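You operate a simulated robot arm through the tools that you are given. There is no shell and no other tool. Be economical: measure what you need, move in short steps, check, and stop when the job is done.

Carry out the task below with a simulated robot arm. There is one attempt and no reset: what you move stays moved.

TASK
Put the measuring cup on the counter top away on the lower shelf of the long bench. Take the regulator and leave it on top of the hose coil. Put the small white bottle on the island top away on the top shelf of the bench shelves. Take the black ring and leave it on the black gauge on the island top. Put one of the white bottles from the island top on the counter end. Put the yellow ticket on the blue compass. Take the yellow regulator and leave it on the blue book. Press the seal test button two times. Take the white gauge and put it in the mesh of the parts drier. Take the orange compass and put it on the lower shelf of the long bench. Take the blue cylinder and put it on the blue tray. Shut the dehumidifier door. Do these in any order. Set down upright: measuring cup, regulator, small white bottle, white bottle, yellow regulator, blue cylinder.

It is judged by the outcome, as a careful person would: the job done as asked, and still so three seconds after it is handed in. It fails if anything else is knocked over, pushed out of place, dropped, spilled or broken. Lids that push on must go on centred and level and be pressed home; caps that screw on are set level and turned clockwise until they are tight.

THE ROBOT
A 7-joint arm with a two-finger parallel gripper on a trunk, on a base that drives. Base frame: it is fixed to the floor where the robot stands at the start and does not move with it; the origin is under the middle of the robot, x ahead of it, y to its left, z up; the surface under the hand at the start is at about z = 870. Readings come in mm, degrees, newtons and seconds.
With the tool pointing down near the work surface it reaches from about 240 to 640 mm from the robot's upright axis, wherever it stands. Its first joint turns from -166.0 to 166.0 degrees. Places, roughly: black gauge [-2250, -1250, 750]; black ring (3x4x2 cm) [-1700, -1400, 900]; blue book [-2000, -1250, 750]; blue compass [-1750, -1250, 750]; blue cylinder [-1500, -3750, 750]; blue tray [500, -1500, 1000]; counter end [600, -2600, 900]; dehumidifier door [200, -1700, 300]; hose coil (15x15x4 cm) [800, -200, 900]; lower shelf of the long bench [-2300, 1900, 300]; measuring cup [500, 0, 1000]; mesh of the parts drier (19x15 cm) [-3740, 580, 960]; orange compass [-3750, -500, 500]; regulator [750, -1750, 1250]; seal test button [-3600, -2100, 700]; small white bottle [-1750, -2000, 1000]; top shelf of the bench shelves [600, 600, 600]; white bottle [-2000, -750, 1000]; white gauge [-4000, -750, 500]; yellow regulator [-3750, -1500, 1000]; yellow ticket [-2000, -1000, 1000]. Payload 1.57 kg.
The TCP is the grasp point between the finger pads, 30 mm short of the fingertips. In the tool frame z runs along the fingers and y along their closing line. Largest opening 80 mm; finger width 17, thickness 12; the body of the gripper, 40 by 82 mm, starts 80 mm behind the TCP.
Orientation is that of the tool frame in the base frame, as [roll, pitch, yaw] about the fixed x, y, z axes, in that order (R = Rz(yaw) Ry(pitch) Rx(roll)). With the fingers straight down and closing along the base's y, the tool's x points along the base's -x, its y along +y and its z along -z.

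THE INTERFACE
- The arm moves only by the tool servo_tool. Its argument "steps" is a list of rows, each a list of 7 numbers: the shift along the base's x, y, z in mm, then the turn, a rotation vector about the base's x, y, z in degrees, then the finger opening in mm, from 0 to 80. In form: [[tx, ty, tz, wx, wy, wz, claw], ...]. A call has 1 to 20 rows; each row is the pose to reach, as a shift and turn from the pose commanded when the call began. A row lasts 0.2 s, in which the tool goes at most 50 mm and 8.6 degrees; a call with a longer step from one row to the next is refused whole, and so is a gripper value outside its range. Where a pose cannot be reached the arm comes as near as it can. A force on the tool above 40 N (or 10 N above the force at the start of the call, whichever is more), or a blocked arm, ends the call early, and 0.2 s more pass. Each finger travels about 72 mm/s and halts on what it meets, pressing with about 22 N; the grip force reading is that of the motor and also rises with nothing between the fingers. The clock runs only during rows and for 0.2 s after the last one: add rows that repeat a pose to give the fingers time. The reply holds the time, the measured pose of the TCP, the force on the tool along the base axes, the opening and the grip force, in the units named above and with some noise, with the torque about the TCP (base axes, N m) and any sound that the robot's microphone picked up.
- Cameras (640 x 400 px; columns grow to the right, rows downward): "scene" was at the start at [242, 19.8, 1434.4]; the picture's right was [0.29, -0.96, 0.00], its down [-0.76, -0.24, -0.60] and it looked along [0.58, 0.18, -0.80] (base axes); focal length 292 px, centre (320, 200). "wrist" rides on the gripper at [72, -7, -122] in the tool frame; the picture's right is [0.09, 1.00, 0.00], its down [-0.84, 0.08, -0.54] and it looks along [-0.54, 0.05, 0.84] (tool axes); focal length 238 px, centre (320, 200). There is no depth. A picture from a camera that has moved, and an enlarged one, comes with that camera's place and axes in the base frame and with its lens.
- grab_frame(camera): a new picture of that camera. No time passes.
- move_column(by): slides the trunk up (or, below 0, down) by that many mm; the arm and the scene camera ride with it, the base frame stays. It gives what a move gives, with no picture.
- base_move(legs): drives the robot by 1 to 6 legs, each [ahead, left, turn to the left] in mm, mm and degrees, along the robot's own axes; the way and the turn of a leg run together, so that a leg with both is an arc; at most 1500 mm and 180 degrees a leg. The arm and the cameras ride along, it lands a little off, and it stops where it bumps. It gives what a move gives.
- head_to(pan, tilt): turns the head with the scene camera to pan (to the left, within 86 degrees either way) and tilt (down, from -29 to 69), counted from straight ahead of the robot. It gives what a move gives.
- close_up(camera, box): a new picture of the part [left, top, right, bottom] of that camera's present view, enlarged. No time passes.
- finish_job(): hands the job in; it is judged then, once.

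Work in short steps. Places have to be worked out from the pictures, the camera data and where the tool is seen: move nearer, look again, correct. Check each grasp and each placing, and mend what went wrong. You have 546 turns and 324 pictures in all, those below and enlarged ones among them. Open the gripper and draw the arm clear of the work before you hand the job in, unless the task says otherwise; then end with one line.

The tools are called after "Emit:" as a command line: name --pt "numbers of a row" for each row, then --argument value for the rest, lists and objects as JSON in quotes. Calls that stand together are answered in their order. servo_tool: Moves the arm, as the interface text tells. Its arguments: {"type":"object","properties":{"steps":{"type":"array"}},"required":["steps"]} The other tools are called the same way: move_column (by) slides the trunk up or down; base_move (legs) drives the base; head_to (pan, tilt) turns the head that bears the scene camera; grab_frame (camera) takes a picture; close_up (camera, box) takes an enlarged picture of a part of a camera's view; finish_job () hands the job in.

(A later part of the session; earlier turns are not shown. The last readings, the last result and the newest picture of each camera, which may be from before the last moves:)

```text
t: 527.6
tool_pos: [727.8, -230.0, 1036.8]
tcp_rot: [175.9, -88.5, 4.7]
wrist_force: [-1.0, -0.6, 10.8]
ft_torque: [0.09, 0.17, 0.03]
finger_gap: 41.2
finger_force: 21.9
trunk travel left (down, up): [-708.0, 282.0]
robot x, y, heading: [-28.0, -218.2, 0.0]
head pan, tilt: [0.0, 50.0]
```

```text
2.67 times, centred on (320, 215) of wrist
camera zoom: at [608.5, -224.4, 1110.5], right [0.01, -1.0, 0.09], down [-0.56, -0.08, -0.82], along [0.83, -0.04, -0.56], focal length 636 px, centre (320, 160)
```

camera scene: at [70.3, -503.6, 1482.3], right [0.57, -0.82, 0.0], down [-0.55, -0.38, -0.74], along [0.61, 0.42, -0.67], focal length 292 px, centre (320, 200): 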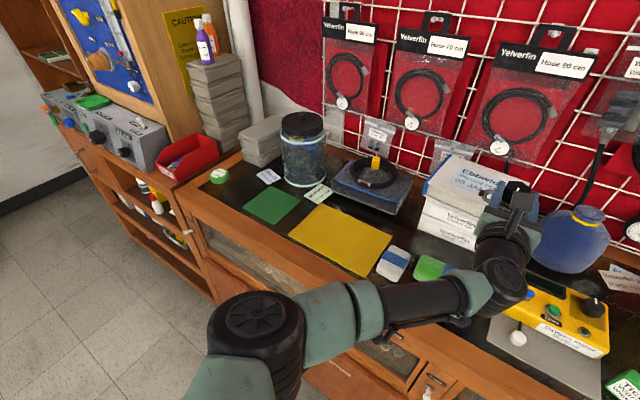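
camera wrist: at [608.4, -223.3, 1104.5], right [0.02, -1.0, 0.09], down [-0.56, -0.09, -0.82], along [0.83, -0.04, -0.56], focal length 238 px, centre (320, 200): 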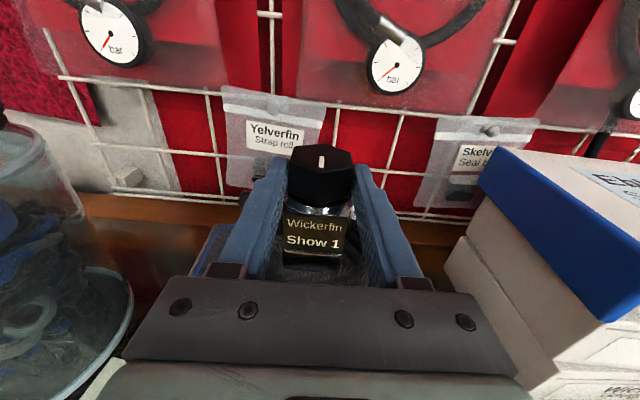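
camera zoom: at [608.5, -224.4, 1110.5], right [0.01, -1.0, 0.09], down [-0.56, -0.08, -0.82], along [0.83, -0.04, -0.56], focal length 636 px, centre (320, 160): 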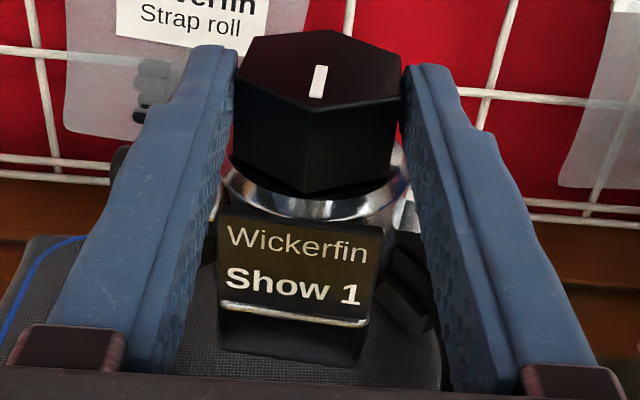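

Contact at 1037. I relax to unload and open just a few mm, to see whether it stays standing.

Emit:
servo_tool --pt "0 0 2 0 0 0 40" --pt "0 0 2 0 0 0 43" --pt "0 0 2 0 0 0 46" --pt "0 0 2 0 0 0 46" --pt "0 0 2 0 0 0 46"

Emit:
close_up --camera "wrist" --box '[220, 140, 420, 290]'

```text
t: 528.8
tool_pos: [729.7, -229.9, 1034.4]
tcp_rot: [176.3, -88.0, 4.2]
wrist_force: [-0.2, 0.5, 0.2]
ft_torque: [-0.01, 0.02, 0.01]
finger_gap: 46.1
finger_force: 0.0
trunk travel left (down, up): [-708.0, 282.0]
robot x, y, heading: [-29.1, -214.7, -0.3]
head pan, tilt: [0.0, 50.0]
```

```text
2.67 times, centred on (320, 215) of wrist
camera zoom: at [609.2, -224.3, 1108.9], right [0.01, -1.0, 0.09], down [-0.57, -0.08, -0.82], along [0.82, -0.04, -0.57], focal length 636 px, centre (320, 160)
```

zoom: 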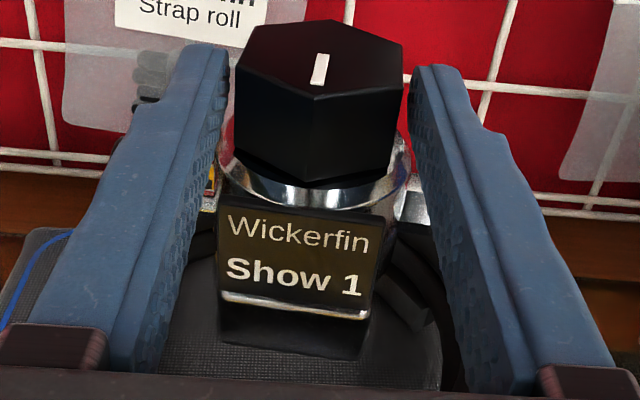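

It stands upright on the coil. Open a bit more and withdraw straight back, then verify.

Emit:
servo_tool --pt "0 0 0 0 0 0 58" --pt "-20 0 0 0 0 0 60" --pt "-60 0 2 0 0 0 60" --pt "-100 0 5 0 0 0 60" --pt "-140 0 10 0 0 0 60" --pt "-140 0 10 0 0 0 60"

Emit:
base_move --legs '[[-250, 0, 0]]'

Emit:
close_up --camera "scene" --box '[240, 60, 440, 220]'

Emit:
close_up --camera "wrist" --box '[220, 60, 420, 220]'

```text
t: 530.2
tool_pos: [589.3, -230.0, 1043.7]
tcp_rot: [177.6, -87.9, 3.0]
wrist_force: [0.6, 0.6, -0.4]
ft_torque: [0.04, 0.0, 0.0]
finger_gap: 59.9
finger_force: 0.1
trunk travel left (down, up): [-708.0, 282.0]
robot x, y, heading: [-31.7, -215.3, -0.2]
head pan, tilt: [0.0, 50.0]
```

```text
t: 532.0
tool_pos: [340.9, -230.0, 1044.8]
tcp_rot: [176.4, -88.0, 4.2]
wrist_force: [-0.3, 1.4, 0.3]
ft_torque: [-0.01, 0.02, 0.02]
finger_gap: 60.2
finger_force: 0.2
trunk travel left (down, up): [-708.0, 282.0]
robot x, y, heading: [-273.4, -214.8, -0.2]
head pan, tilt: [0.0, 50.0]
```

```text
2.50 times, centred on (340, 140) of scene
camera zoom: at [-28.9, -216.8, 1471.4], right [0.0, -1.0, 0.0], down [-0.77, 0.0, -0.64], along [0.64, 0.0, -0.77], focal length 730 px, centre (270, 350)
```

zoom: 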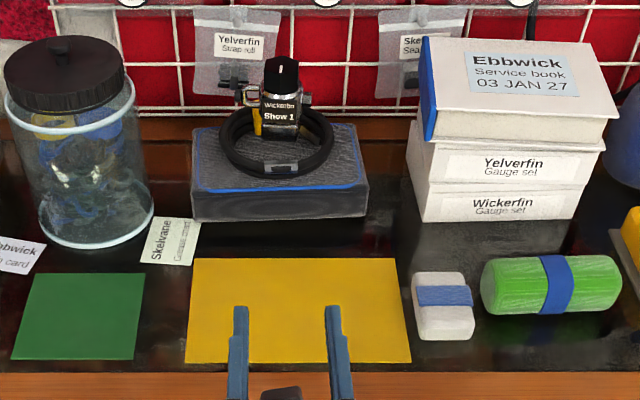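

```text
2.50 times, centred on (320, 140) of wrist
camera zoom: at [220.8, -223.5, 1119.5], right [0.01, -1.0, 0.09], down [-0.57, -0.08, -0.82], along [0.82, -0.04, -0.57], focal length 596 px, centre (320, 350)
```

zoom: 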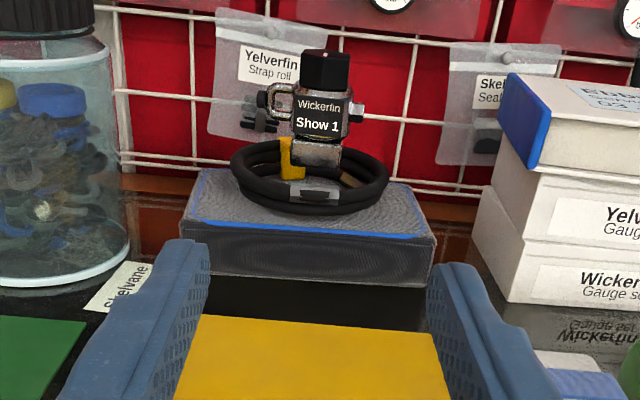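

The regulator stands upright on the coil. Next the blue cylinder near (-1500,-3750): drive there, stopping well short.

Emit:
base_move --legs '[[-630, 0, 0], [0, -1250, 0], [0, -1150, 0], [0, 0, -90], [0, -600, 0]]'

Emit:
head_to --pan 0 --tilt 30

Emit:
grab_frame --camera "scene"

```text
t: 553.8
tool_pos: [-1501.5, -3231.3, 1045.3]
tcp_rot: [176.5, -88.0, -85.9]
wrist_force: [-0.4, 0.2, -0.2]
ft_torque: [0.02, 0.02, 0.01]
finger_gap: 60.0
finger_force: 0.1
trunk travel left (down, up): [-708.0, 282.0]
robot x, y, heading: [-1483.8, -2614.2, -89.8]
head pan, tilt: [0.0, 50.0]
```

```text
t: 554.6
tool_pos: [-1501.1, -3232.0, 1044.1]
tcp_rot: [176.3, -88.0, -85.4]
wrist_force: [-0.3, 0.4, -0.6]
ft_torque: [-0.02, -0.01, -0.01]
finger_gap: 60.1
finger_force: 0.1
trunk travel left (down, up): [-708.0, 282.0]
robot x, y, heading: [-1488.6, -2611.7, -90.2]
head pan, tilt: [0.0, 30.0]
```

```text
166 pictures are left
camera scene: at [-1486.3, -2876.4, 1500.8], right [-1.0, 0.0, 0.0], down [0.0, 0.5, -0.87], along [0.0, -0.87, -0.5], focal length 292 px, centre (320, 200)
```

scene: 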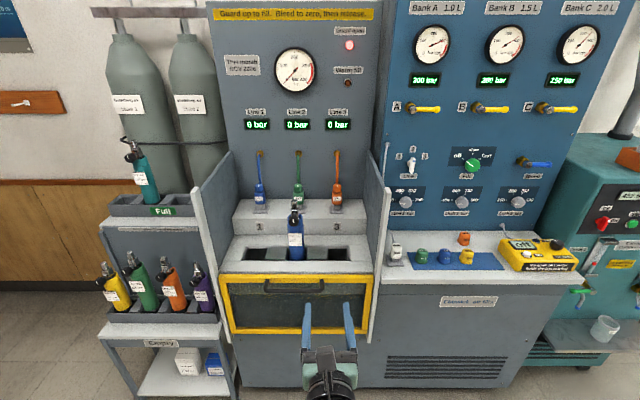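

Emit:
close_up --camera "scene" --box '[210, 140, 390, 310]'

Emit:
close_up --camera "wrist" --box '[180, 40, 460, 240]'

```text
2.35 times, centred on (300, 225) of scene
camera zoom: at [-1486.3, -2876.4, 1500.8], right [-1.0, 0.0, 0.0], down [0.0, 0.5, -0.87], along [0.0, -0.87, -0.5], focal length 687 px, centre (367, 141)
```

zoom: 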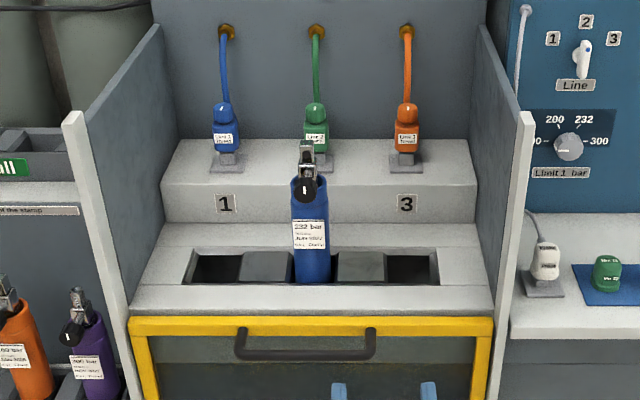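

```text
2.00 times, centred on (320, 140) of wrist
camera zoom: at [-1495.4, -3112.0, 1119.2], right [-1.0, -0.02, 0.09], down [-0.09, 0.57, -0.82], along [-0.04, -0.82, -0.57], focal length 477 px, centre (320, 320)
```

zoom: 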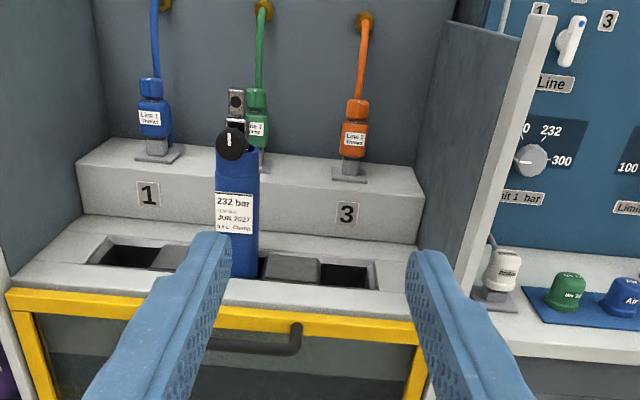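

The blue cylinder stands in slot 2: axis ≈(-1403,-3700), dia ≈58 mm, bay surface z≈800, shoulder z≈943. I line up with a horizontal tool at z≈885 and approach.

Emit:
base_move --legs '[[0, 98, 0.2], [300, 0, 0]]'

Emit:
move_column --by -155

Emit:
servo_tool --pt "0 0 0 0 0 0 80" --pt "0 0 0 0 0 0 80"

Emit:
grab_frame --camera "wrist"

Emit:
grab_frame --camera "scene"

```text
t: 557.4
tool_pos: [-1399.9, -3527.8, 1042.7]
tcp_rot: [176.4, -88.0, -85.6]
wrist_force: [-0.6, 0.0, 0.1]
ft_torque: [0.0, -0.04, -0.01]
finger_gap: 59.8
finger_force: 0.0
trunk travel left (down, up): [-708.0, 282.0]
robot x, y, heading: [-1387.7, -2908.5, -89.8]
head pan, tilt: [0.0, 30.0]
```

```text
t: 559.2
tool_pos: [-1400.8, -3526.8, 889.7]
tcp_rot: [176.3, -88.0, -85.5]
wrist_force: [0.2, 0.5, 0.8]
ft_torque: [0.01, 0.02, -0.01]
finger_gap: 60.2
finger_force: 0.1
trunk travel left (down, up): [-553.0, 437.0]
robot x, y, heading: [-1385.5, -2909.6, -89.6]
head pan, tilt: [0.0, 30.0]
```

```text
t: 559.8
tool_pos: [-1400.4, -3527.4, 888.2]
tcp_rot: [176.3, -87.8, -85.4]
wrist_force: [-0.6, -0.1, 0.6]
ft_torque: [-0.03, 0.01, 0.02]
finger_gap: 79.8
finger_force: 0.2
trunk travel left (down, up): [-553.0, 437.0]
robot x, y, heading: [-1388.3, -2908.2, -89.8]
head pan, tilt: [0.0, 30.0]
```

```text
163 pictures are left
camera wrist: at [-1396.2, -3407.2, 964.3], right [-1.0, -0.02, 0.09], down [-0.09, 0.57, -0.82], along [-0.04, -0.82, -0.57], focal length 238 px, centre (320, 200)
```

wrist: 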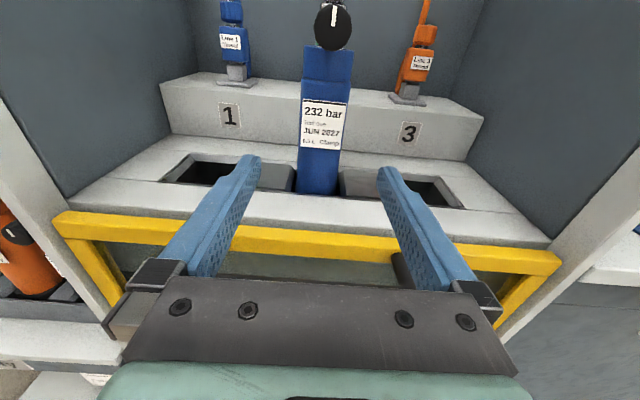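

```text
162 pictures are left
camera scene: at [-1387.4, -3171.6, 1345.9], right [-1.0, 0.0, 0.0], down [0.0, 0.5, -0.87], along [0.0, -0.87, -0.5], focal length 292 px, centre (320, 200)
```

scene: 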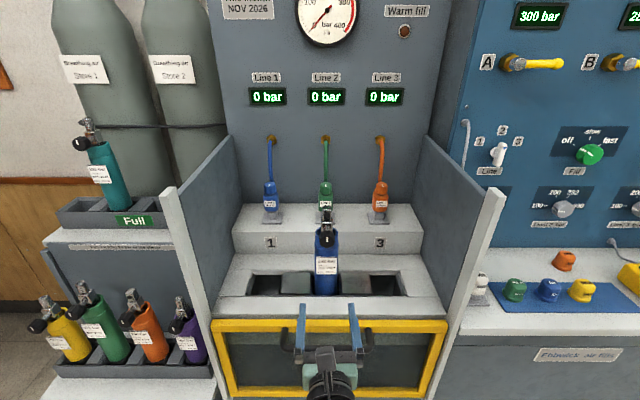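

Aligned. Advance 153 mm and close on the cylinder.

Emit:
servo_tool --pt "0 -40 0 0 0 0 80" --pt "0 -80 0 0 0 0 80" --pt "-1 -120 0 0 0 0 80" --pt "-2 -153 0 0 0 0 80" --pt "-2 -153 0 0 0 0 80"

Emit:
grab_frame --camera "wrist"

```text
t: 561.0
tool_pos: [-1402.7, -3679.0, 891.5]
tcp_rot: [175.6, -88.0, -84.8]
wrist_force: [-0.6, 0.9, -0.5]
ft_torque: [0.03, 0.0, 0.01]
finger_gap: 80.0
finger_force: 0.1
trunk travel left (down, up): [-553.0, 437.0]
robot x, y, heading: [-1391.6, -2908.3, -90.0]
head pan, tilt: [0.0, 30.0]
```

```text
161 pictures are left
camera wrist: at [-1397.2, -3560.1, 965.8], right [-1.0, -0.02, 0.09], down [-0.09, 0.57, -0.82], along [-0.04, -0.82, -0.57], focal length 238 px, centre (320, 200)
```

wrist: 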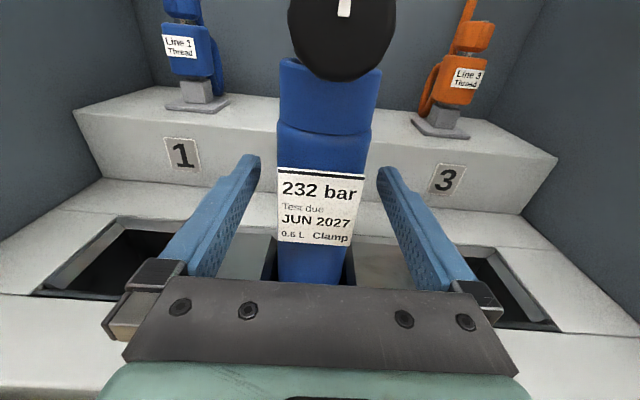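

Emit:
servo_tool --pt "0 0 0 0 0 0 68" --pt "0 0 0 0 0 0 56" --pt "0 0 0 0 0 0 45" --pt "0 0 0 0 0 0 40" --pt "0 0 0 0 0 0 40"

Emit:
servo_tool --pt "0 0 12 0 0 0 40" --pt "0 0 25 0 0 0 40" --pt "0 0 25 0 0 0 40"

Emit:
grab_frame --camera "wrist"

```text
t: 562.2
tool_pos: [-1402.0, -3679.0, 891.6]
tcp_rot: [177.3, -88.0, -86.6]
wrist_force: [-0.1, -1.6, -0.1]
ft_torque: [-0.01, -0.21, 0.03]
finger_gap: 55.7
finger_force: 22.0
trunk travel left (down, up): [-553.0, 437.0]
robot x, y, heading: [-1390.2, -2910.5, -90.1]
head pan, tilt: [0.0, 30.0]
```

```text
t: 563.0
tool_pos: [-1402.2, -3679.3, 911.5]
tcp_rot: [175.8, -87.8, -85.1]
wrist_force: [0.5, 0.7, -11.3]
ft_torque: [0.22, -0.17, 0.07]
finger_gap: 55.4
finger_force: 22.4
trunk travel left (down, up): [-553.0, 437.0]
robot x, y, heading: [-1386.8, -2912.9, -89.9]
head pan, tilt: [0.0, 30.0]
```

```text
160 pictures are left
camera wrist: at [-1397.7, -3561.0, 987.6], right [-1.0, -0.02, 0.09], down [-0.09, 0.57, -0.82], along [-0.04, -0.82, -0.57], focal length 238 px, centre (320, 200)
```

wrist: 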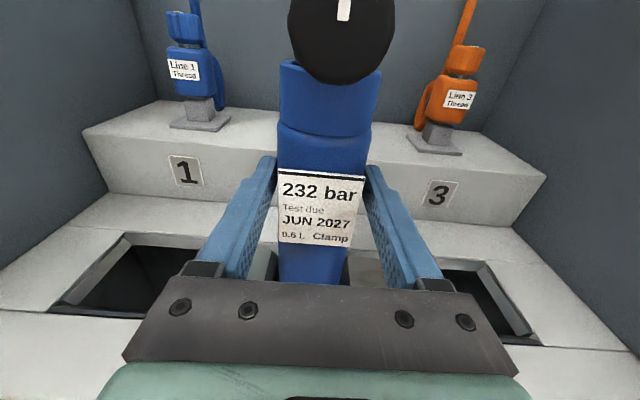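

Held (11 N weight). Raise by the trunk 200 and check that it leaves the slot.

Emit:
move_column --by 200

Emit:
grab_frame --camera "scene"

```text
t: 565.2
tool_pos: [-1402.4, -3681.5, 1112.9]
tcp_rot: [176.6, -87.9, -85.6]
wrist_force: [0.2, 0.6, -11.7]
ft_torque: [0.23, -0.2, 0.07]
finger_gap: 55.8
finger_force: 21.9
trunk travel left (down, up): [-753.0, 237.0]
robot x, y, heading: [-1385.4, -2910.1, -89.7]
head pan, tilt: [0.0, 30.0]
```

```text
159 pictures are left
camera scene: at [-1387.5, -3173.6, 1545.4], right [-1.0, 0.0, 0.0], down [0.0, 0.5, -0.87], along [0.0, -0.87, -0.5], focal length 292 px, centre (320, 200)
```

scene: 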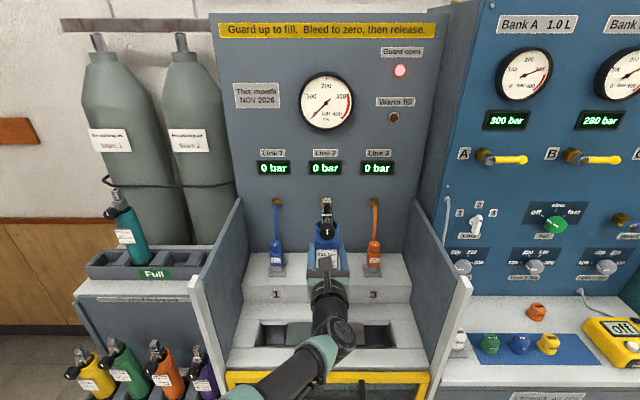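

Lifted 220 mm. Back straight out 450.

Emit:
base_move --legs '[[-450, 0, 0]]'

Emit:
grab_frame --camera "scene"

Emit:
grab_frame --camera "wrist"

```text
t: 567.8
tool_pos: [-1403.6, -3240.0, 1113.8]
tcp_rot: [176.4, -87.9, -85.6]
wrist_force: [0.7, 0.3, -11.3]
ft_torque: [0.25, -0.16, 0.06]
finger_gap: 55.2
finger_force: 21.8
trunk travel left (down, up): [-753.0, 237.0]
robot x, y, heading: [-1391.3, -2467.6, -89.7]
head pan, tilt: [0.0, 30.0]
```

```text
158 pictures are left
camera scene: at [-1389.1, -2732.4, 1545.5], right [-1.0, 0.0, 0.0], down [0.0, 0.5, -0.87], along [0.0, -0.87, -0.5], focal length 292 px, centre (320, 200)
```

scene: 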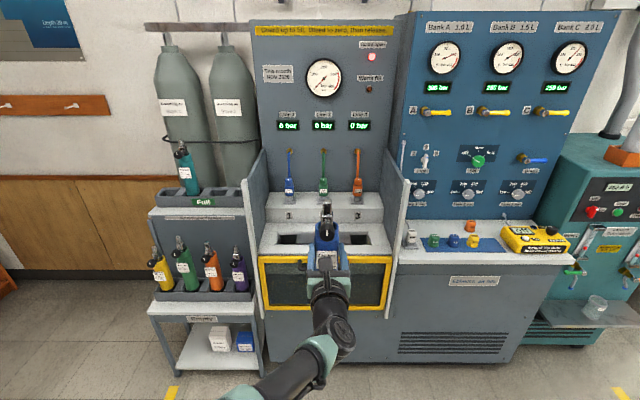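

```text
157 pictures are left
camera wrist: at [-1399.5, -3120.4, 1188.1], right [-1.0, -0.02, 0.09], down [-0.09, 0.57, -0.82], along [-0.04, -0.82, -0.57], focal length 238 px, centre (320, 200)
```

wrist: 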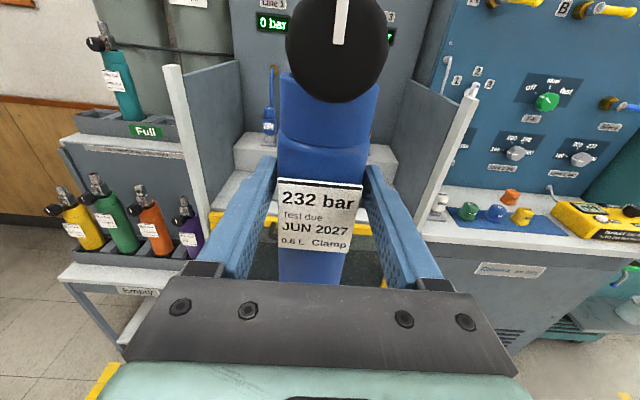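

Cylinder is free. Turn to face the counter and drive toward the blue "Repairs" tray ≈(560,-1465), stopping short to look.

Emit:
base_move --legs '[[0, 0, 89.8], [0, 1010, 0], [860, 0, 0]]'

Emit:
head_to --pan 15 --tilt 40

Emit:
grab_frame --camera "scene"

Emit:
grab_frame --camera "wrist"

```text
t: 581.0
tool_pos: [238.7, -1490.0, 1112.1]
tcp_rot: [176.4, -87.8, 4.0]
wrist_force: [0.8, -0.9, -11.3]
ft_torque: [-0.21, 0.18, -0.07]
finger_gap: 55.4
finger_force: 21.6
trunk travel left (down, up): [-753.0, 237.0]
robot x, y, heading: [-533.2, -1471.9, -0.3]
head pan, tilt: [0.0, 30.0]
```

```text
t: 581.8
tool_pos: [238.0, -1490.9, 1111.9]
tcp_rot: [176.2, -87.8, 4.1]
wrist_force: [0.9, -1.0, -12.1]
ft_torque: [-0.18, 0.16, -0.05]
finger_gap: 55.1
finger_force: 21.8
trunk travel left (down, up): [-753.0, 237.0]
robot x, y, heading: [-533.0, -1473.3, -0.3]
head pan, tilt: [15.0, 40.0]
```

```text
156 pictures are left
camera scene: at [-278.1, -1452.2, 1530.2], right [0.25, -0.97, 0.0], down [-0.62, -0.16, -0.77], along [0.74, 0.2, -0.64], focal length 292 px, centre (320, 200)
```

scene: 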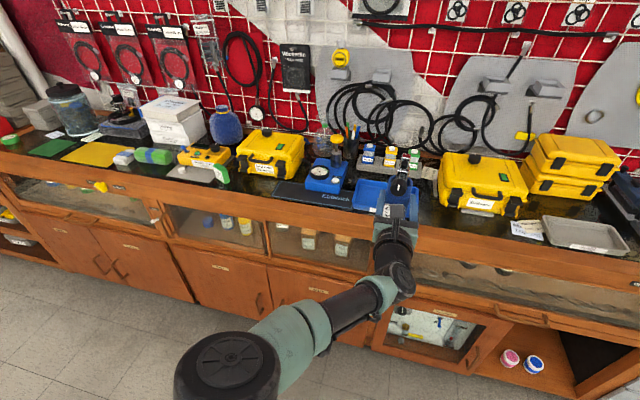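

```text
155 pictures are left
camera wrist: at [118.4, -1483.7, 1187.3], right [0.01, -1.0, 0.09], down [-0.57, -0.08, -0.81], along [0.82, -0.05, -0.57], focal length 238 px, centre (320, 200)
```

wrist: 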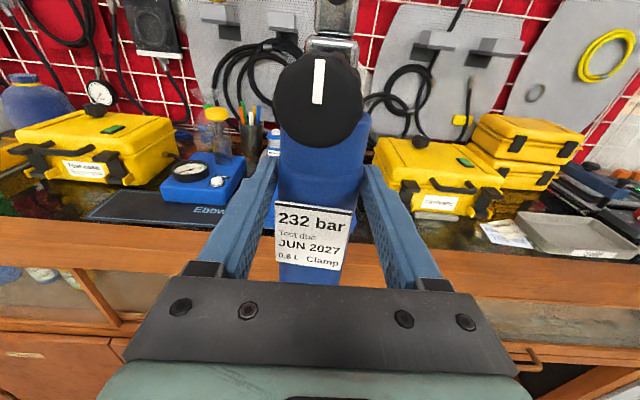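

Emit:
close_up --camera "scene" --box '[320, 140, 450, 240]'

```text
4.00 times, centred on (385, 190) of scene
camera zoom: at [-278.1, -1452.2, 1530.2], right [0.25, -0.97, 0.0], down [-0.62, -0.16, -0.77], along [0.74, 0.2, -0.64], focal length 1167 px, centre (60, 240)
```

zoom: 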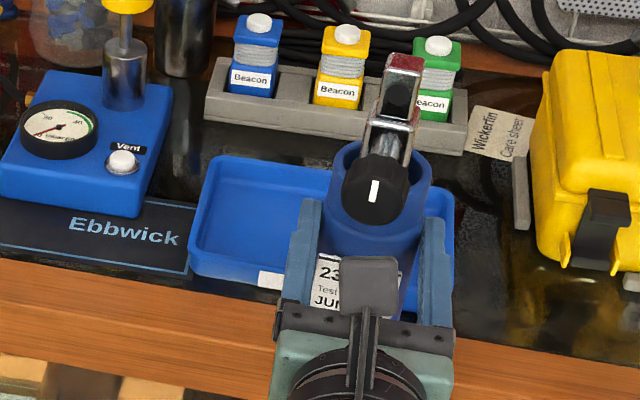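

Tray spans x 454–615, y -1362…-1579, centre (535,-1470). Raise a little, then move over its centre.

Emit:
move_column --by 60

Emit:
base_move --legs '[[0, 20, 0.3], [284, 0, 0]]'

Emit:
head_to --pan 0 --tilt 50

Emit:
grab_frame --camera "scene"

Emit:
grab_frame --camera "wrist"

```text
t: 582.8
tool_pos: [237.4, -1490.3, 1172.2]
tcp_rot: [176.5, -87.8, 3.8]
wrist_force: [-0.4, 0.2, -11.3]
ft_torque: [0.18, 0.25, 0.03]
finger_gap: 55.0
finger_force: 21.8
trunk travel left (down, up): [-813.0, 177.0]
robot x, y, heading: [-534.3, -1469.9, 0.1]
head pan, tilt: [15.0, 40.0]
```

```text
t: 585.2
tool_pos: [520.6, -1468.1, 1172.5]
tcp_rot: [176.1, -87.8, 4.3]
wrist_force: [0.0, -0.1, -10.8]
ft_torque: [0.03, 0.2, 0.0]
finger_gap: 55.4
finger_force: 21.7
trunk travel left (down, up): [-813.0, 177.0]
robot x, y, heading: [-252.0, -1453.6, -0.1]
head pan, tilt: [15.0, 40.0]
```

```text
t: 585.9
tool_pos: [521.2, -1468.1, 1172.3]
tcp_rot: [175.8, -87.6, 4.8]
wrist_force: [0.4, 0.3, -11.2]
ft_torque: [0.01, 0.23, 0.03]
finger_gap: 55.6
finger_force: 21.6
trunk travel left (down, up): [-813.0, 177.0]
robot x, y, heading: [-252.1, -1450.1, -0.0]
head pan, tilt: [0.0, 50.0]
```

```text
153 pictures are left
camera scene: at [-1.0, -1453.7, 1576.0], right [0.0, -1.0, 0.0], down [-0.77, 0.0, -0.64], along [0.64, 0.0, -0.77], focal length 292 px, centre (320, 200)
```

scene: 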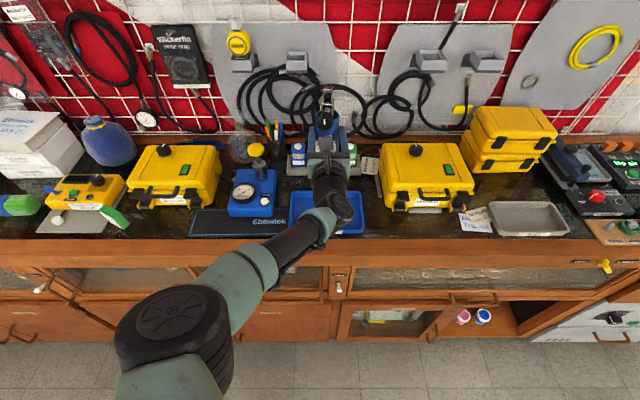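

```text
152 pictures are left
camera wrist: at [400.8, -1462.8, 1247.1], right [0.01, -1.0, 0.09], down [-0.57, -0.08, -0.81], along [0.82, -0.04, -0.57], focal length 238 px, centre (320, 200)
```

wrist: 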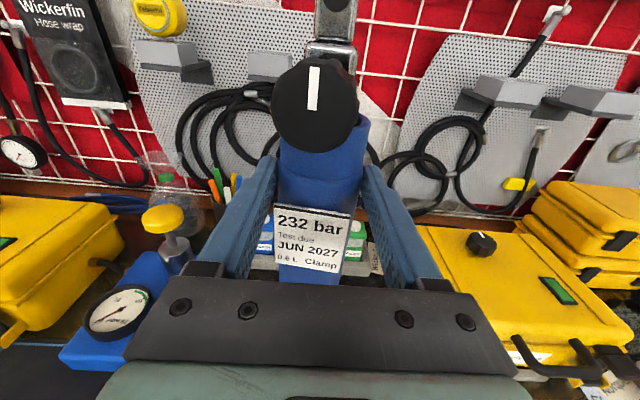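

Over the tray. Lower in fine steps with the force limit watching.

Emit:
servo_tool --pt "0 -2 -8 0 0 0 40" --pt "0 -2 -16 0 0 0 40" --pt "0 -2 -24 0 0 0 40" --pt "0 -2 -32 0 0 0 40" --pt "0 -2 -40 0 0 0 40" --pt "0 -2 -48 0 0 0 40" --pt "0 -2 -55 0 0 0 40" --pt "0 -2 -60 0 0 0 40" --pt "0 -2 -65 0 0 0 40" --pt "0 -2 -70 0 0 0 40"

Emit:
close_up --camera "scene" --box '[260, 60, 400, 250]'

```text
t: 588.1
tool_pos: [520.7, -1471.0, 1102.2]
tcp_rot: [176.6, -87.8, 4.0]
wrist_force: [0.1, -0.3, -11.1]
ft_torque: [-0.02, 0.2, 0.02]
finger_gap: 55.2
finger_force: 22.3
trunk travel left (down, up): [-813.0, 177.0]
robot x, y, heading: [-252.5, -1452.6, -0.4]
head pan, tilt: [0.0, 50.0]
```

```text
2.11 times, centred on (330, 155) of scene
camera zoom: at [-0.9, -1453.9, 1575.9], right [0.0, -1.0, 0.0], down [-0.77, 0.0, -0.64], along [0.64, 0.0, -0.77], focal length 614 px, centre (299, 295)
```

zoom: 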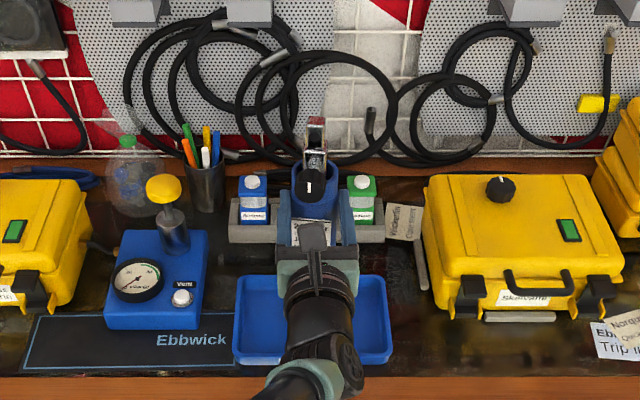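

Emit:
servo_tool --pt "0 -2 -5 0 0 0 40" --pt "0 -2 -10 0 0 0 40" --pt "0 -2 -15 0 0 0 40" --pt "0 -2 -20 0 0 0 40" --pt "0 -2 -25 0 0 0 40" --pt "0 -2 -30 0 0 0 40" --pt "0 -2 -35 0 0 0 40" --pt "0 -2 -40 0 0 0 40"

```text
t: 589.9
tool_pos: [508.1, -1473.9, 1073.3]
tcp_rot: [176.7, -88.3, 3.8]
wrist_force: [1.4, -6.7, 18.0]
ft_torque: [-0.45, -0.31, -0.15]
finger_gap: 55.2
finger_force: 22.1
out of reach, approached as far as the arm can: row 5, 6, 7, 8
trunk travel left (down, up): [-813.0, 177.0]
robot x, y, heading: [-252.8, -1451.2, 0.1]
head pan, tilt: [0.0, 50.0]
```

Contact, but the arm was at its reach limit and slid back slightly. I lift 12 mm, restore x, and check.

Emit:
servo_tool --pt "0 0 8 0 0 0 40" --pt "6 1 18 0 0 0 40" --pt "12 2 22 0 0 0 40" --pt "12 2 22 0 0 0 40"

Emit:
grab_frame --camera "wrist"

Emit:
close_up --camera "scene" --box '[260, 60, 400, 250]'

```text
t: 590.9
tool_pos: [520.6, -1470.8, 1086.9]
tcp_rot: [175.9, -87.6, 4.6]
wrist_force: [0.5, 0.0, -11.0]
ft_torque: [0.02, 0.3, 0.02]
finger_gap: 55.2
finger_force: 21.6
trunk travel left (down, up): [-813.0, 177.0]
robot x, y, heading: [-250.4, -1454.1, -0.4]
head pan, tilt: [0.0, 50.0]
```

```text
150 pictures are left
camera wrist: at [401.9, -1464.0, 1163.4], right [0.01, -1.0, 0.1], down [-0.58, -0.09, -0.81], along [0.82, -0.04, -0.57], focal length 238 px, centre (320, 200)
```

wrist: 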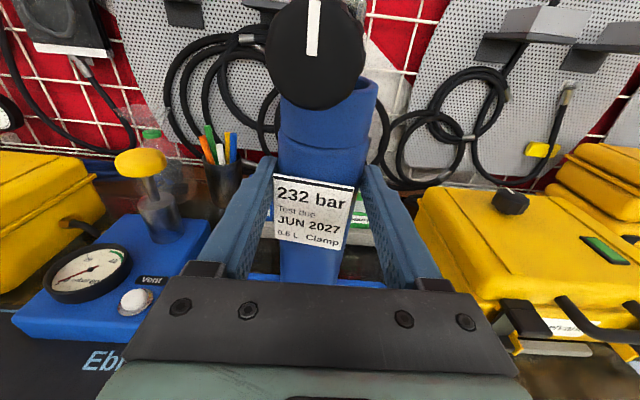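

```text
2.11 times, centred on (330, 155) of scene
camera zoom: at [-0.9, -1453.5, 1575.9], right [0.0, -1.0, 0.0], down [-0.77, 0.0, -0.64], along [0.64, 0.0, -0.77], focal length 614 px, centre (299, 295)
```

zoom: 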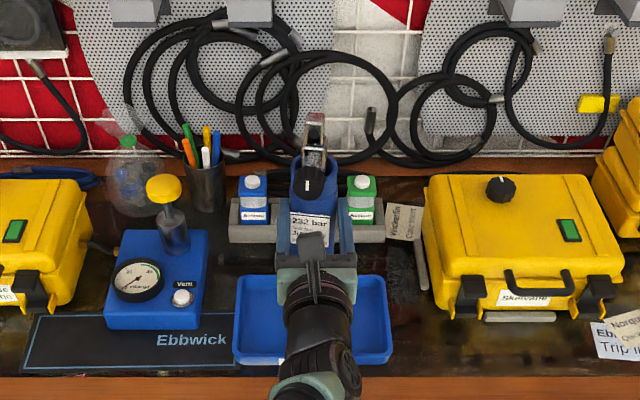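

The cylinder slid ~20 mm up in the grip but is still about upright. I lower with the trunk in small steps until contact.

Emit:
move_column --by -10

Emit:
move_column --by -4

```text
t: 591.5
tool_pos: [522.4, -1470.6, 1079.5]
tcp_rot: [176.0, -87.8, 4.6]
wrist_force: [0.6, 0.3, -10.7]
ft_torque: [0.01, 0.33, 0.02]
finger_gap: 55.1
finger_force: 21.6
trunk travel left (down, up): [-803.0, 187.0]
robot x, y, heading: [-253.8, -1451.3, 0.1]
head pan, tilt: [0.0, 50.0]
```

```text
t: 592.0
tool_pos: [522.0, -1470.2, 1075.3]
tcp_rot: [176.1, -87.7, 4.3]
wrist_force: [0.4, -0.7, -10.9]
ft_torque: [-0.01, 0.28, 0.02]
finger_gap: 55.2
finger_force: 22.0
trunk travel left (down, up): [-799.0, 191.0]
robot x, y, heading: [-251.5, -1447.3, 0.0]
head pan, tilt: [0.0, 50.0]
```

Emit:
move_column --by -4

Emit:
move_column --by -3

```text
t: 592.6
tool_pos: [520.7, -1470.1, 1074.8]
tcp_rot: [174.5, -88.1, 6.1]
wrist_force: [-0.2, 0.2, -1.0]
ft_torque: [-0.27, 0.36, -0.02]
finger_gap: 55.0
finger_force: 21.9
trunk travel left (down, up): [-795.0, 195.0]
robot x, y, heading: [-249.9, -1455.2, -0.3]
head pan, tilt: [0.0, 50.0]
```

```text
t: 593.1
tool_pos: [521.3, -1469.5, 1073.7]
tcp_rot: [174.5, -88.3, 6.1]
wrist_force: [2.4, 0.1, 12.0]
ft_torque: [-0.42, -0.11, 0.01]
finger_gap: 55.5
finger_force: 22.6
trunk travel left (down, up): [-792.0, 198.0]
robot x, y, heading: [-249.4, -1452.5, -0.1]
head pan, tilt: [0.0, 50.0]
```

In firm contact with the tray. Open gradually.

Emit:
servo_tool --pt "0 0 1 0 0 0 53" --pt "0 0 2 0 0 0 57" --pt "0 0 2 0 0 0 62" --pt "0 0 2 0 0 0 62"

Emit:
grab_frame --camera "wrist"

```text
t: 594.1
tool_pos: [520.6, -1470.1, 1071.1]
tcp_rot: [176.6, -87.9, 4.0]
wrist_force: [0.8, 0.7, 0.7]
ft_torque: [-0.02, 0.02, 0.0]
finger_gap: 62.2
finger_force: 0.1
trunk travel left (down, up): [-792.0, 198.0]
robot x, y, heading: [-247.1, -1448.8, 0.1]
head pan, tilt: [0.0, 50.0]
```

```text
148 pictures are left
camera wrist: at [400.6, -1464.3, 1146.1], right [0.01, -1.0, 0.09], down [-0.57, -0.08, -0.82], along [0.82, -0.04, -0.57], focal length 238 px, centre (320, 200)
```

wrist: 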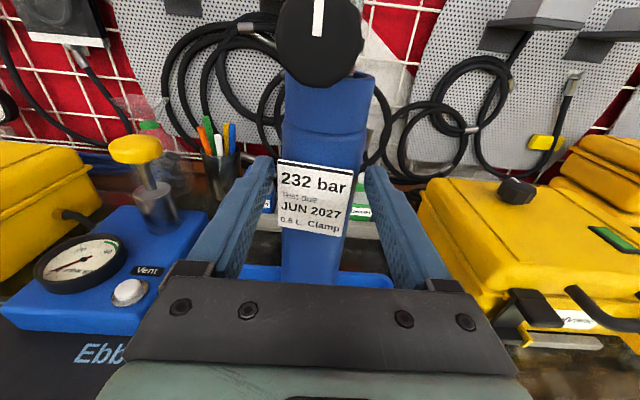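

It stands free. Open fully and withdraw straight back.

Emit:
servo_tool --pt "0 0 0 0 0 0 76" --pt "-25 0 0 0 0 0 80" --pt "-65 0 0 0 0 0 80" --pt "-105 0 0 0 0 0 80" --pt "-140 0 0 0 0 0 80" --pt "-140 0 0 0 0 0 80"

Emit:
base_move --legs '[[-300, 0, 0]]'

Emit:
head_to --pan 0 --tilt 35

Emit:
grab_frame --camera "scene"

```text
t: 595.5
tool_pos: [381.1, -1471.2, 1073.3]
tcp_rot: [177.6, -87.8, 2.9]
wrist_force: [-0.3, -0.1, -0.4]
ft_torque: [-0.01, -0.03, -0.01]
finger_gap: 80.1
finger_force: 0.0
trunk travel left (down, up): [-792.0, 198.0]
robot x, y, heading: [-252.9, -1449.7, -0.0]
head pan, tilt: [0.0, 50.0]
```

```text
t: 597.5
tool_pos: [80.8, -1468.3, 1072.6]
tcp_rot: [176.2, -87.9, 4.5]
wrist_force: [-0.6, -0.7, -0.3]
ft_torque: [-0.06, 0.0, 0.02]
finger_gap: 80.2
finger_force: 0.2
trunk travel left (down, up): [-792.0, 198.0]
robot x, y, heading: [-548.6, -1453.2, 0.1]
head pan, tilt: [0.0, 50.0]
```

```text
t: 598.3
tool_pos: [81.8, -1468.4, 1072.3]
tcp_rot: [176.3, -87.9, 4.4]
wrist_force: [-1.0, -0.3, 0.9]
ft_torque: [-0.04, -0.01, 0.0]
finger_gap: 79.8
finger_force: 0.0
trunk travel left (down, up): [-792.0, 198.0]
robot x, y, heading: [-551.9, -1450.6, 0.1]
head pan, tilt: [0.0, 35.0]
```

```text
147 pictures are left
camera scene: at [-290.9, -1452.8, 1577.0], right [0.0, -1.0, 0.0], down [-0.57, 0.0, -0.82], along [0.82, 0.0, -0.57], focal length 292 px, centre (320, 200)
```

scene: 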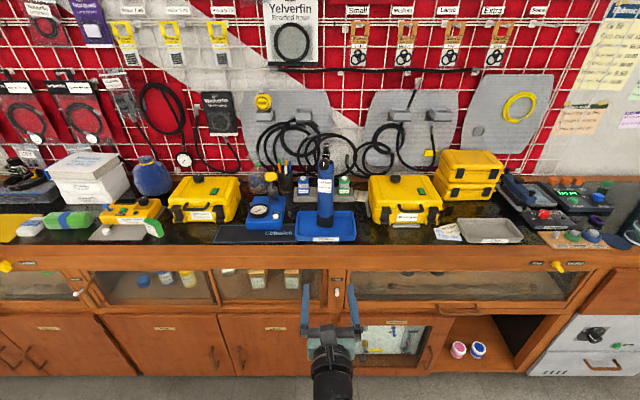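

The cylinder stands upright in the tray. Last: a white bottle to the counter end. First I look at the counter end from here.

Emit:
base_move --legs '[[0, -1000, 0]]'

Emit:
head_to --pan 0 --tilt 30

Emit:
grab_frame --camera "scene"

```text
t: 603.5
tool_pos: [83.9, -2465.6, 1071.8]
tcp_rot: [176.3, -88.0, 4.6]
wrist_force: [0.2, -1.3, 0.6]
ft_torque: [-0.04, 0.02, -0.01]
finger_gap: 80.0
finger_force: 0.1
trunk travel left (down, up): [-792.0, 198.0]
robot x, y, heading: [-541.4, -2452.7, 0.1]
head pan, tilt: [0.0, 35.0]
```

```text
t: 604.2
tool_pos: [84.2, -2467.4, 1071.4]
tcp_rot: [176.5, -87.9, 4.6]
wrist_force: [0.5, 0.7, 0.2]
ft_torque: [0.01, -0.02, 0.0]
finger_gap: 79.9
finger_force: 0.2
trunk travel left (down, up): [-792.0, 198.0]
robot x, y, heading: [-545.4, -2452.8, 0.2]
head pan, tilt: [0.0, 30.0]
```

```text
146 pictures are left
camera scene: at [-285.6, -2453.8, 1584.8], right [0.01, -1.0, 0.0], down [-0.5, 0.0, -0.87], along [0.87, 0.01, -0.5], focal length 292 px, centre (320, 200)
```

scene: 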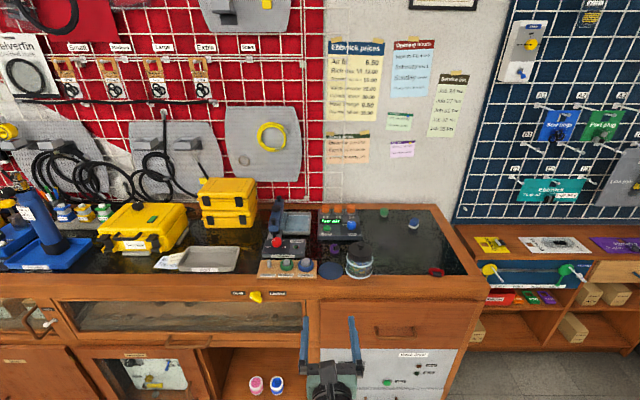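

Emit:
close_up --camera "scene" --box '[240, 190, 490, 300]'

```text
2.56 times, centred on (365, 245) of scene
camera zoom: at [-285.6, -2453.8, 1584.8], right [0.01, -1.0, 0.0], down [-0.5, 0.0, -0.87], along [0.87, 0.01, -0.5], focal length 747 px, centre (205, 85)
```

zoom: 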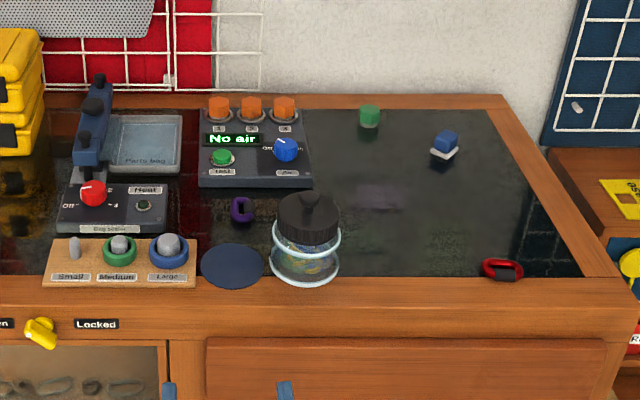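

The free counter-end spot is ≈(590,-2670), behind/right of the jar. Now fetch the blue-capped white bottle: drive by the south route to the island's west side.

Emit:
base_move --legs '[[0, -310, -0.2], [-1250, 0, 0], [-1250, 0, 0], [0, 1050, 0], [0, 1030, 0]]'

Emit:
head_to --pan 0 --tilt 30

Emit:
grab_frame --camera "scene"

```text
t: 628.2
tool_pos: [-2416.4, -681.9, 1072.0]
tcp_rot: [176.2, -87.9, 4.4]
wrist_force: [-0.1, -0.2, -0.8]
ft_torque: [-0.01, -0.01, -0.05]
finger_gap: 80.3
finger_force: 0.0
trunk travel left (down, up): [-792.0, 198.0]
robot x, y, heading: [-3043.4, -666.5, -0.1]
head pan, tilt: [0.0, 30.0]
```

```text
t: 628.8
tool_pos: [-2416.7, -681.2, 1071.6]
tcp_rot: [176.3, -87.9, 4.3]
wrist_force: [0.0, -0.1, -0.2]
ft_torque: [0.0, -0.01, 0.01]
finger_gap: 80.1
finger_force: 0.0
trunk travel left (down, up): [-792.0, 198.0]
robot x, y, heading: [-3046.2, -664.0, 0.0]
head pan, tilt: [0.0, 30.0]
```

```text
144 pictures are left
camera scene: at [-2787.0, -665.5, 1584.9], right [0.0, -1.0, 0.0], down [-0.5, 0.0, -0.87], along [0.87, 0.0, -0.5], focal length 292 px, centre (320, 200)
```

scene: 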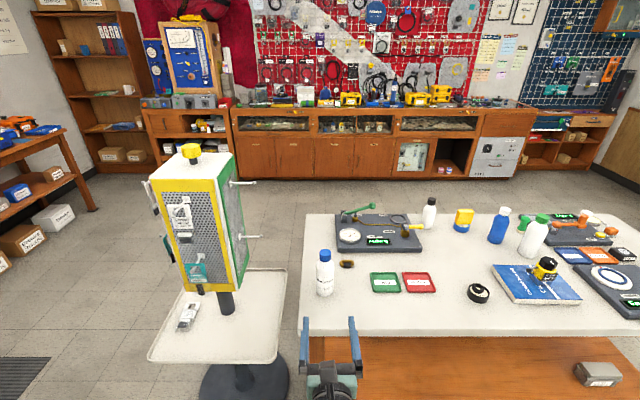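

Emit:
close_up --camera "scene" --box '[270, 190, 470, 315]'

Emit:
close_up --camera "wrist" --box '[200, 20, 440, 180]'

```text
3.20 times, centred on (370, 252) of scene
camera zoom: at [-2787.0, -665.5, 1584.9], right [0.0, -1.0, 0.0], down [-0.5, 0.0, -0.87], along [0.87, 0.0, -0.5], focal length 934 px, centre (160, 32)
```

zoom: 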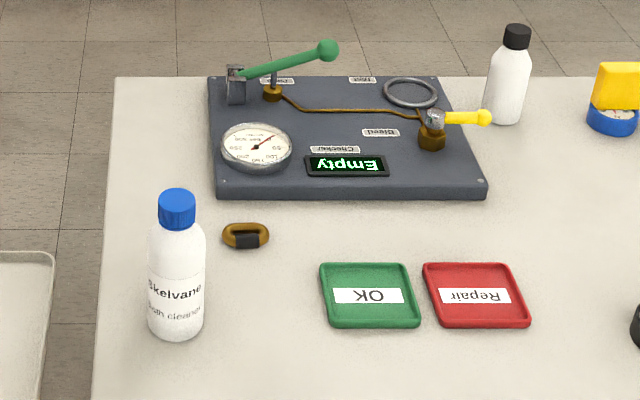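

```text
2.50 times, centred on (320, 100) of wrist
camera zoom: at [-2536.4, -676.0, 1147.3], right [0.01, -1.0, 0.09], down [-0.57, -0.09, -0.82], along [0.82, -0.04, -0.57], focal length 596 px, centre (320, 450)
```

zoom: 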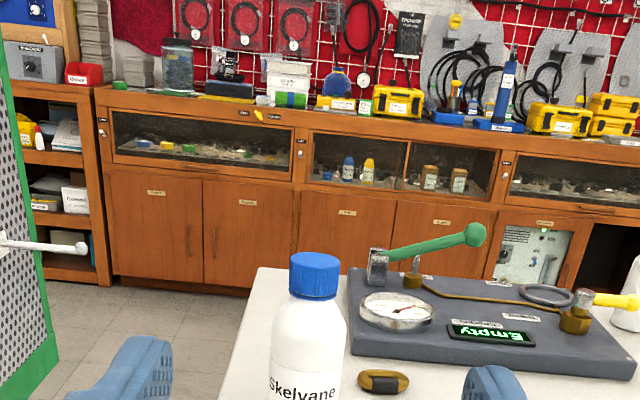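

Bottle: axis ≈(-2108,-681), body dia ≈57 mm, height ≈175, table z≈862. Lower to z≈935 and approach with the horizontal tool.

Emit:
move_column --by -137

Emit:
base_move --legs '[[190, 0, 0]]'

Emit:
grab_frame --camera "wrist"

```text
t: 630.4
tool_pos: [-2416.3, -681.2, 936.2]
tcp_rot: [176.3, -87.9, 4.3]
wrist_force: [0.2, 0.7, 0.0]
ft_torque: [0.0, 0.03, 0.01]
finger_gap: 79.8
finger_force: 0.0
trunk travel left (down, up): [-655.0, 335.0]
robot x, y, heading: [-3048.3, -668.0, 0.2]
head pan, tilt: [0.0, 30.0]
```

```text
t: 632.0
tool_pos: [-2226.3, -676.5, 934.6]
tcp_rot: [176.3, -87.8, 4.6]
wrist_force: [0.2, 1.1, 0.2]
ft_torque: [0.01, 0.02, 0.0]
finger_gap: 80.0
finger_force: 0.1
trunk travel left (down, up): [-655.0, 335.0]
robot x, y, heading: [-2860.0, -661.7, 0.5]
head pan, tilt: [0.0, 30.0]
```

```text
141 pictures are left
camera wrist: at [-2346.3, -672.1, 1010.1], right [0.02, -1.0, 0.09], down [-0.57, -0.09, -0.82], along [0.82, -0.04, -0.57], focal length 238 px, centre (320, 200)
```

wrist: 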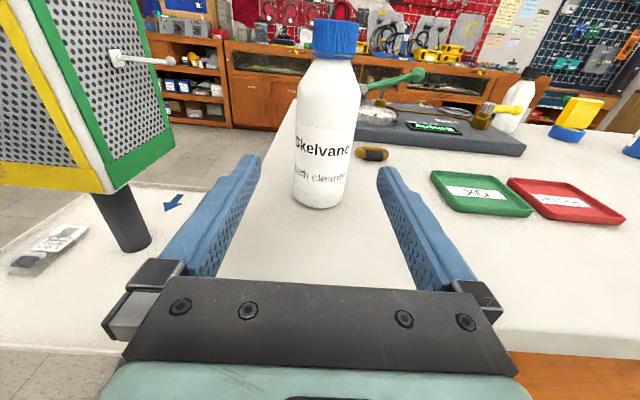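

Centre on y≈-683 and advance 99 mm, then close.

Emit:
servo_tool --pt "0 -6 0 0 0 0 80" --pt "35 -6 0 0 0 0 80" --pt "70 -6 0 0 0 0 80" --pt "99 -6 0 0 0 0 80" --pt "99 -6 0 0 0 0 80"

Emit:
grab_frame --camera "wrist"

```text
t: 633.2
tool_pos: [-2127.5, -685.7, 935.1]
tcp_rot: [174.9, -88.0, 6.2]
wrist_force: [-0.3, 0.1, -0.2]
ft_torque: [-0.02, -0.02, -0.02]
finger_gap: 80.1
finger_force: 0.1
trunk travel left (down, up): [-655.0, 335.0]
robot x, y, heading: [-2857.7, -662.7, 0.3]
head pan, tilt: [0.0, 30.0]
```

```text
140 pictures are left
camera wrist: at [-2247.1, -680.0, 1010.3], right [0.02, -1.0, 0.1], down [-0.57, -0.09, -0.82], along [0.82, -0.04, -0.57], focal length 238 px, centre (320, 200)
```

wrist: 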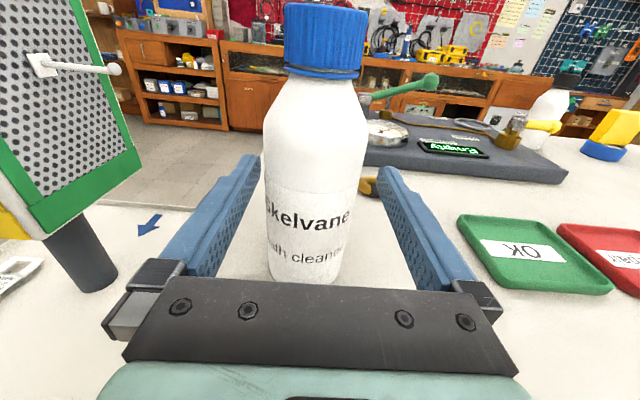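

Emit:
servo_tool --pt "0 4 0 0 0 0 70" --pt "0 4 0 0 0 0 58" --pt "0 4 0 0 0 0 45" --pt "0 4 0 0 0 0 40" --pt "0 4 0 0 0 0 40"

Emit:
servo_tool --pt "0 0 15 0 0 0 40" --pt "0 0 30 0 0 0 40" --pt "0 0 30 0 0 0 40"

Emit:
grab_frame --camera "wrist"

```text
t: 634.4
tool_pos: [-2126.8, -680.6, 936.4]
tcp_rot: [176.3, -88.0, 4.8]
wrist_force: [0.4, -0.2, 0.2]
ft_torque: [-0.02, -0.01, 0.03]
finger_gap: 54.2
finger_force: 22.3
trunk travel left (down, up): [-655.0, 335.0]
robot x, y, heading: [-2856.6, -663.3, 0.4]
head pan, tilt: [0.0, 30.0]
```

```text
t: 635.2
tool_pos: [-2128.8, -679.1, 964.5]
tcp_rot: [177.2, -88.0, 3.7]
wrist_force: [0.4, 1.2, -3.0]
ft_torque: [-0.02, 0.04, -0.01]
finger_gap: 54.4
finger_force: 21.5
trunk travel left (down, up): [-655.0, 335.0]
robot x, y, heading: [-2856.2, -662.0, 0.3]
head pan, tilt: [0.0, 30.0]
```

```text
139 pictures are left
camera wrist: at [-2247.1, -674.2, 1039.5], right [0.02, -1.0, 0.09], down [-0.57, -0.09, -0.82], along [0.82, -0.04, -0.57], focal length 238 px, centre (320, 200)
```

wrist: 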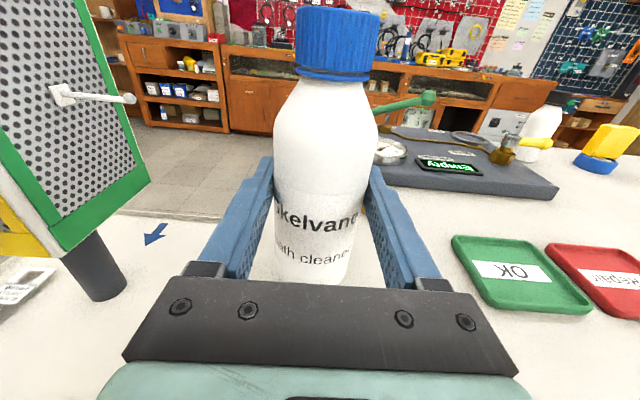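

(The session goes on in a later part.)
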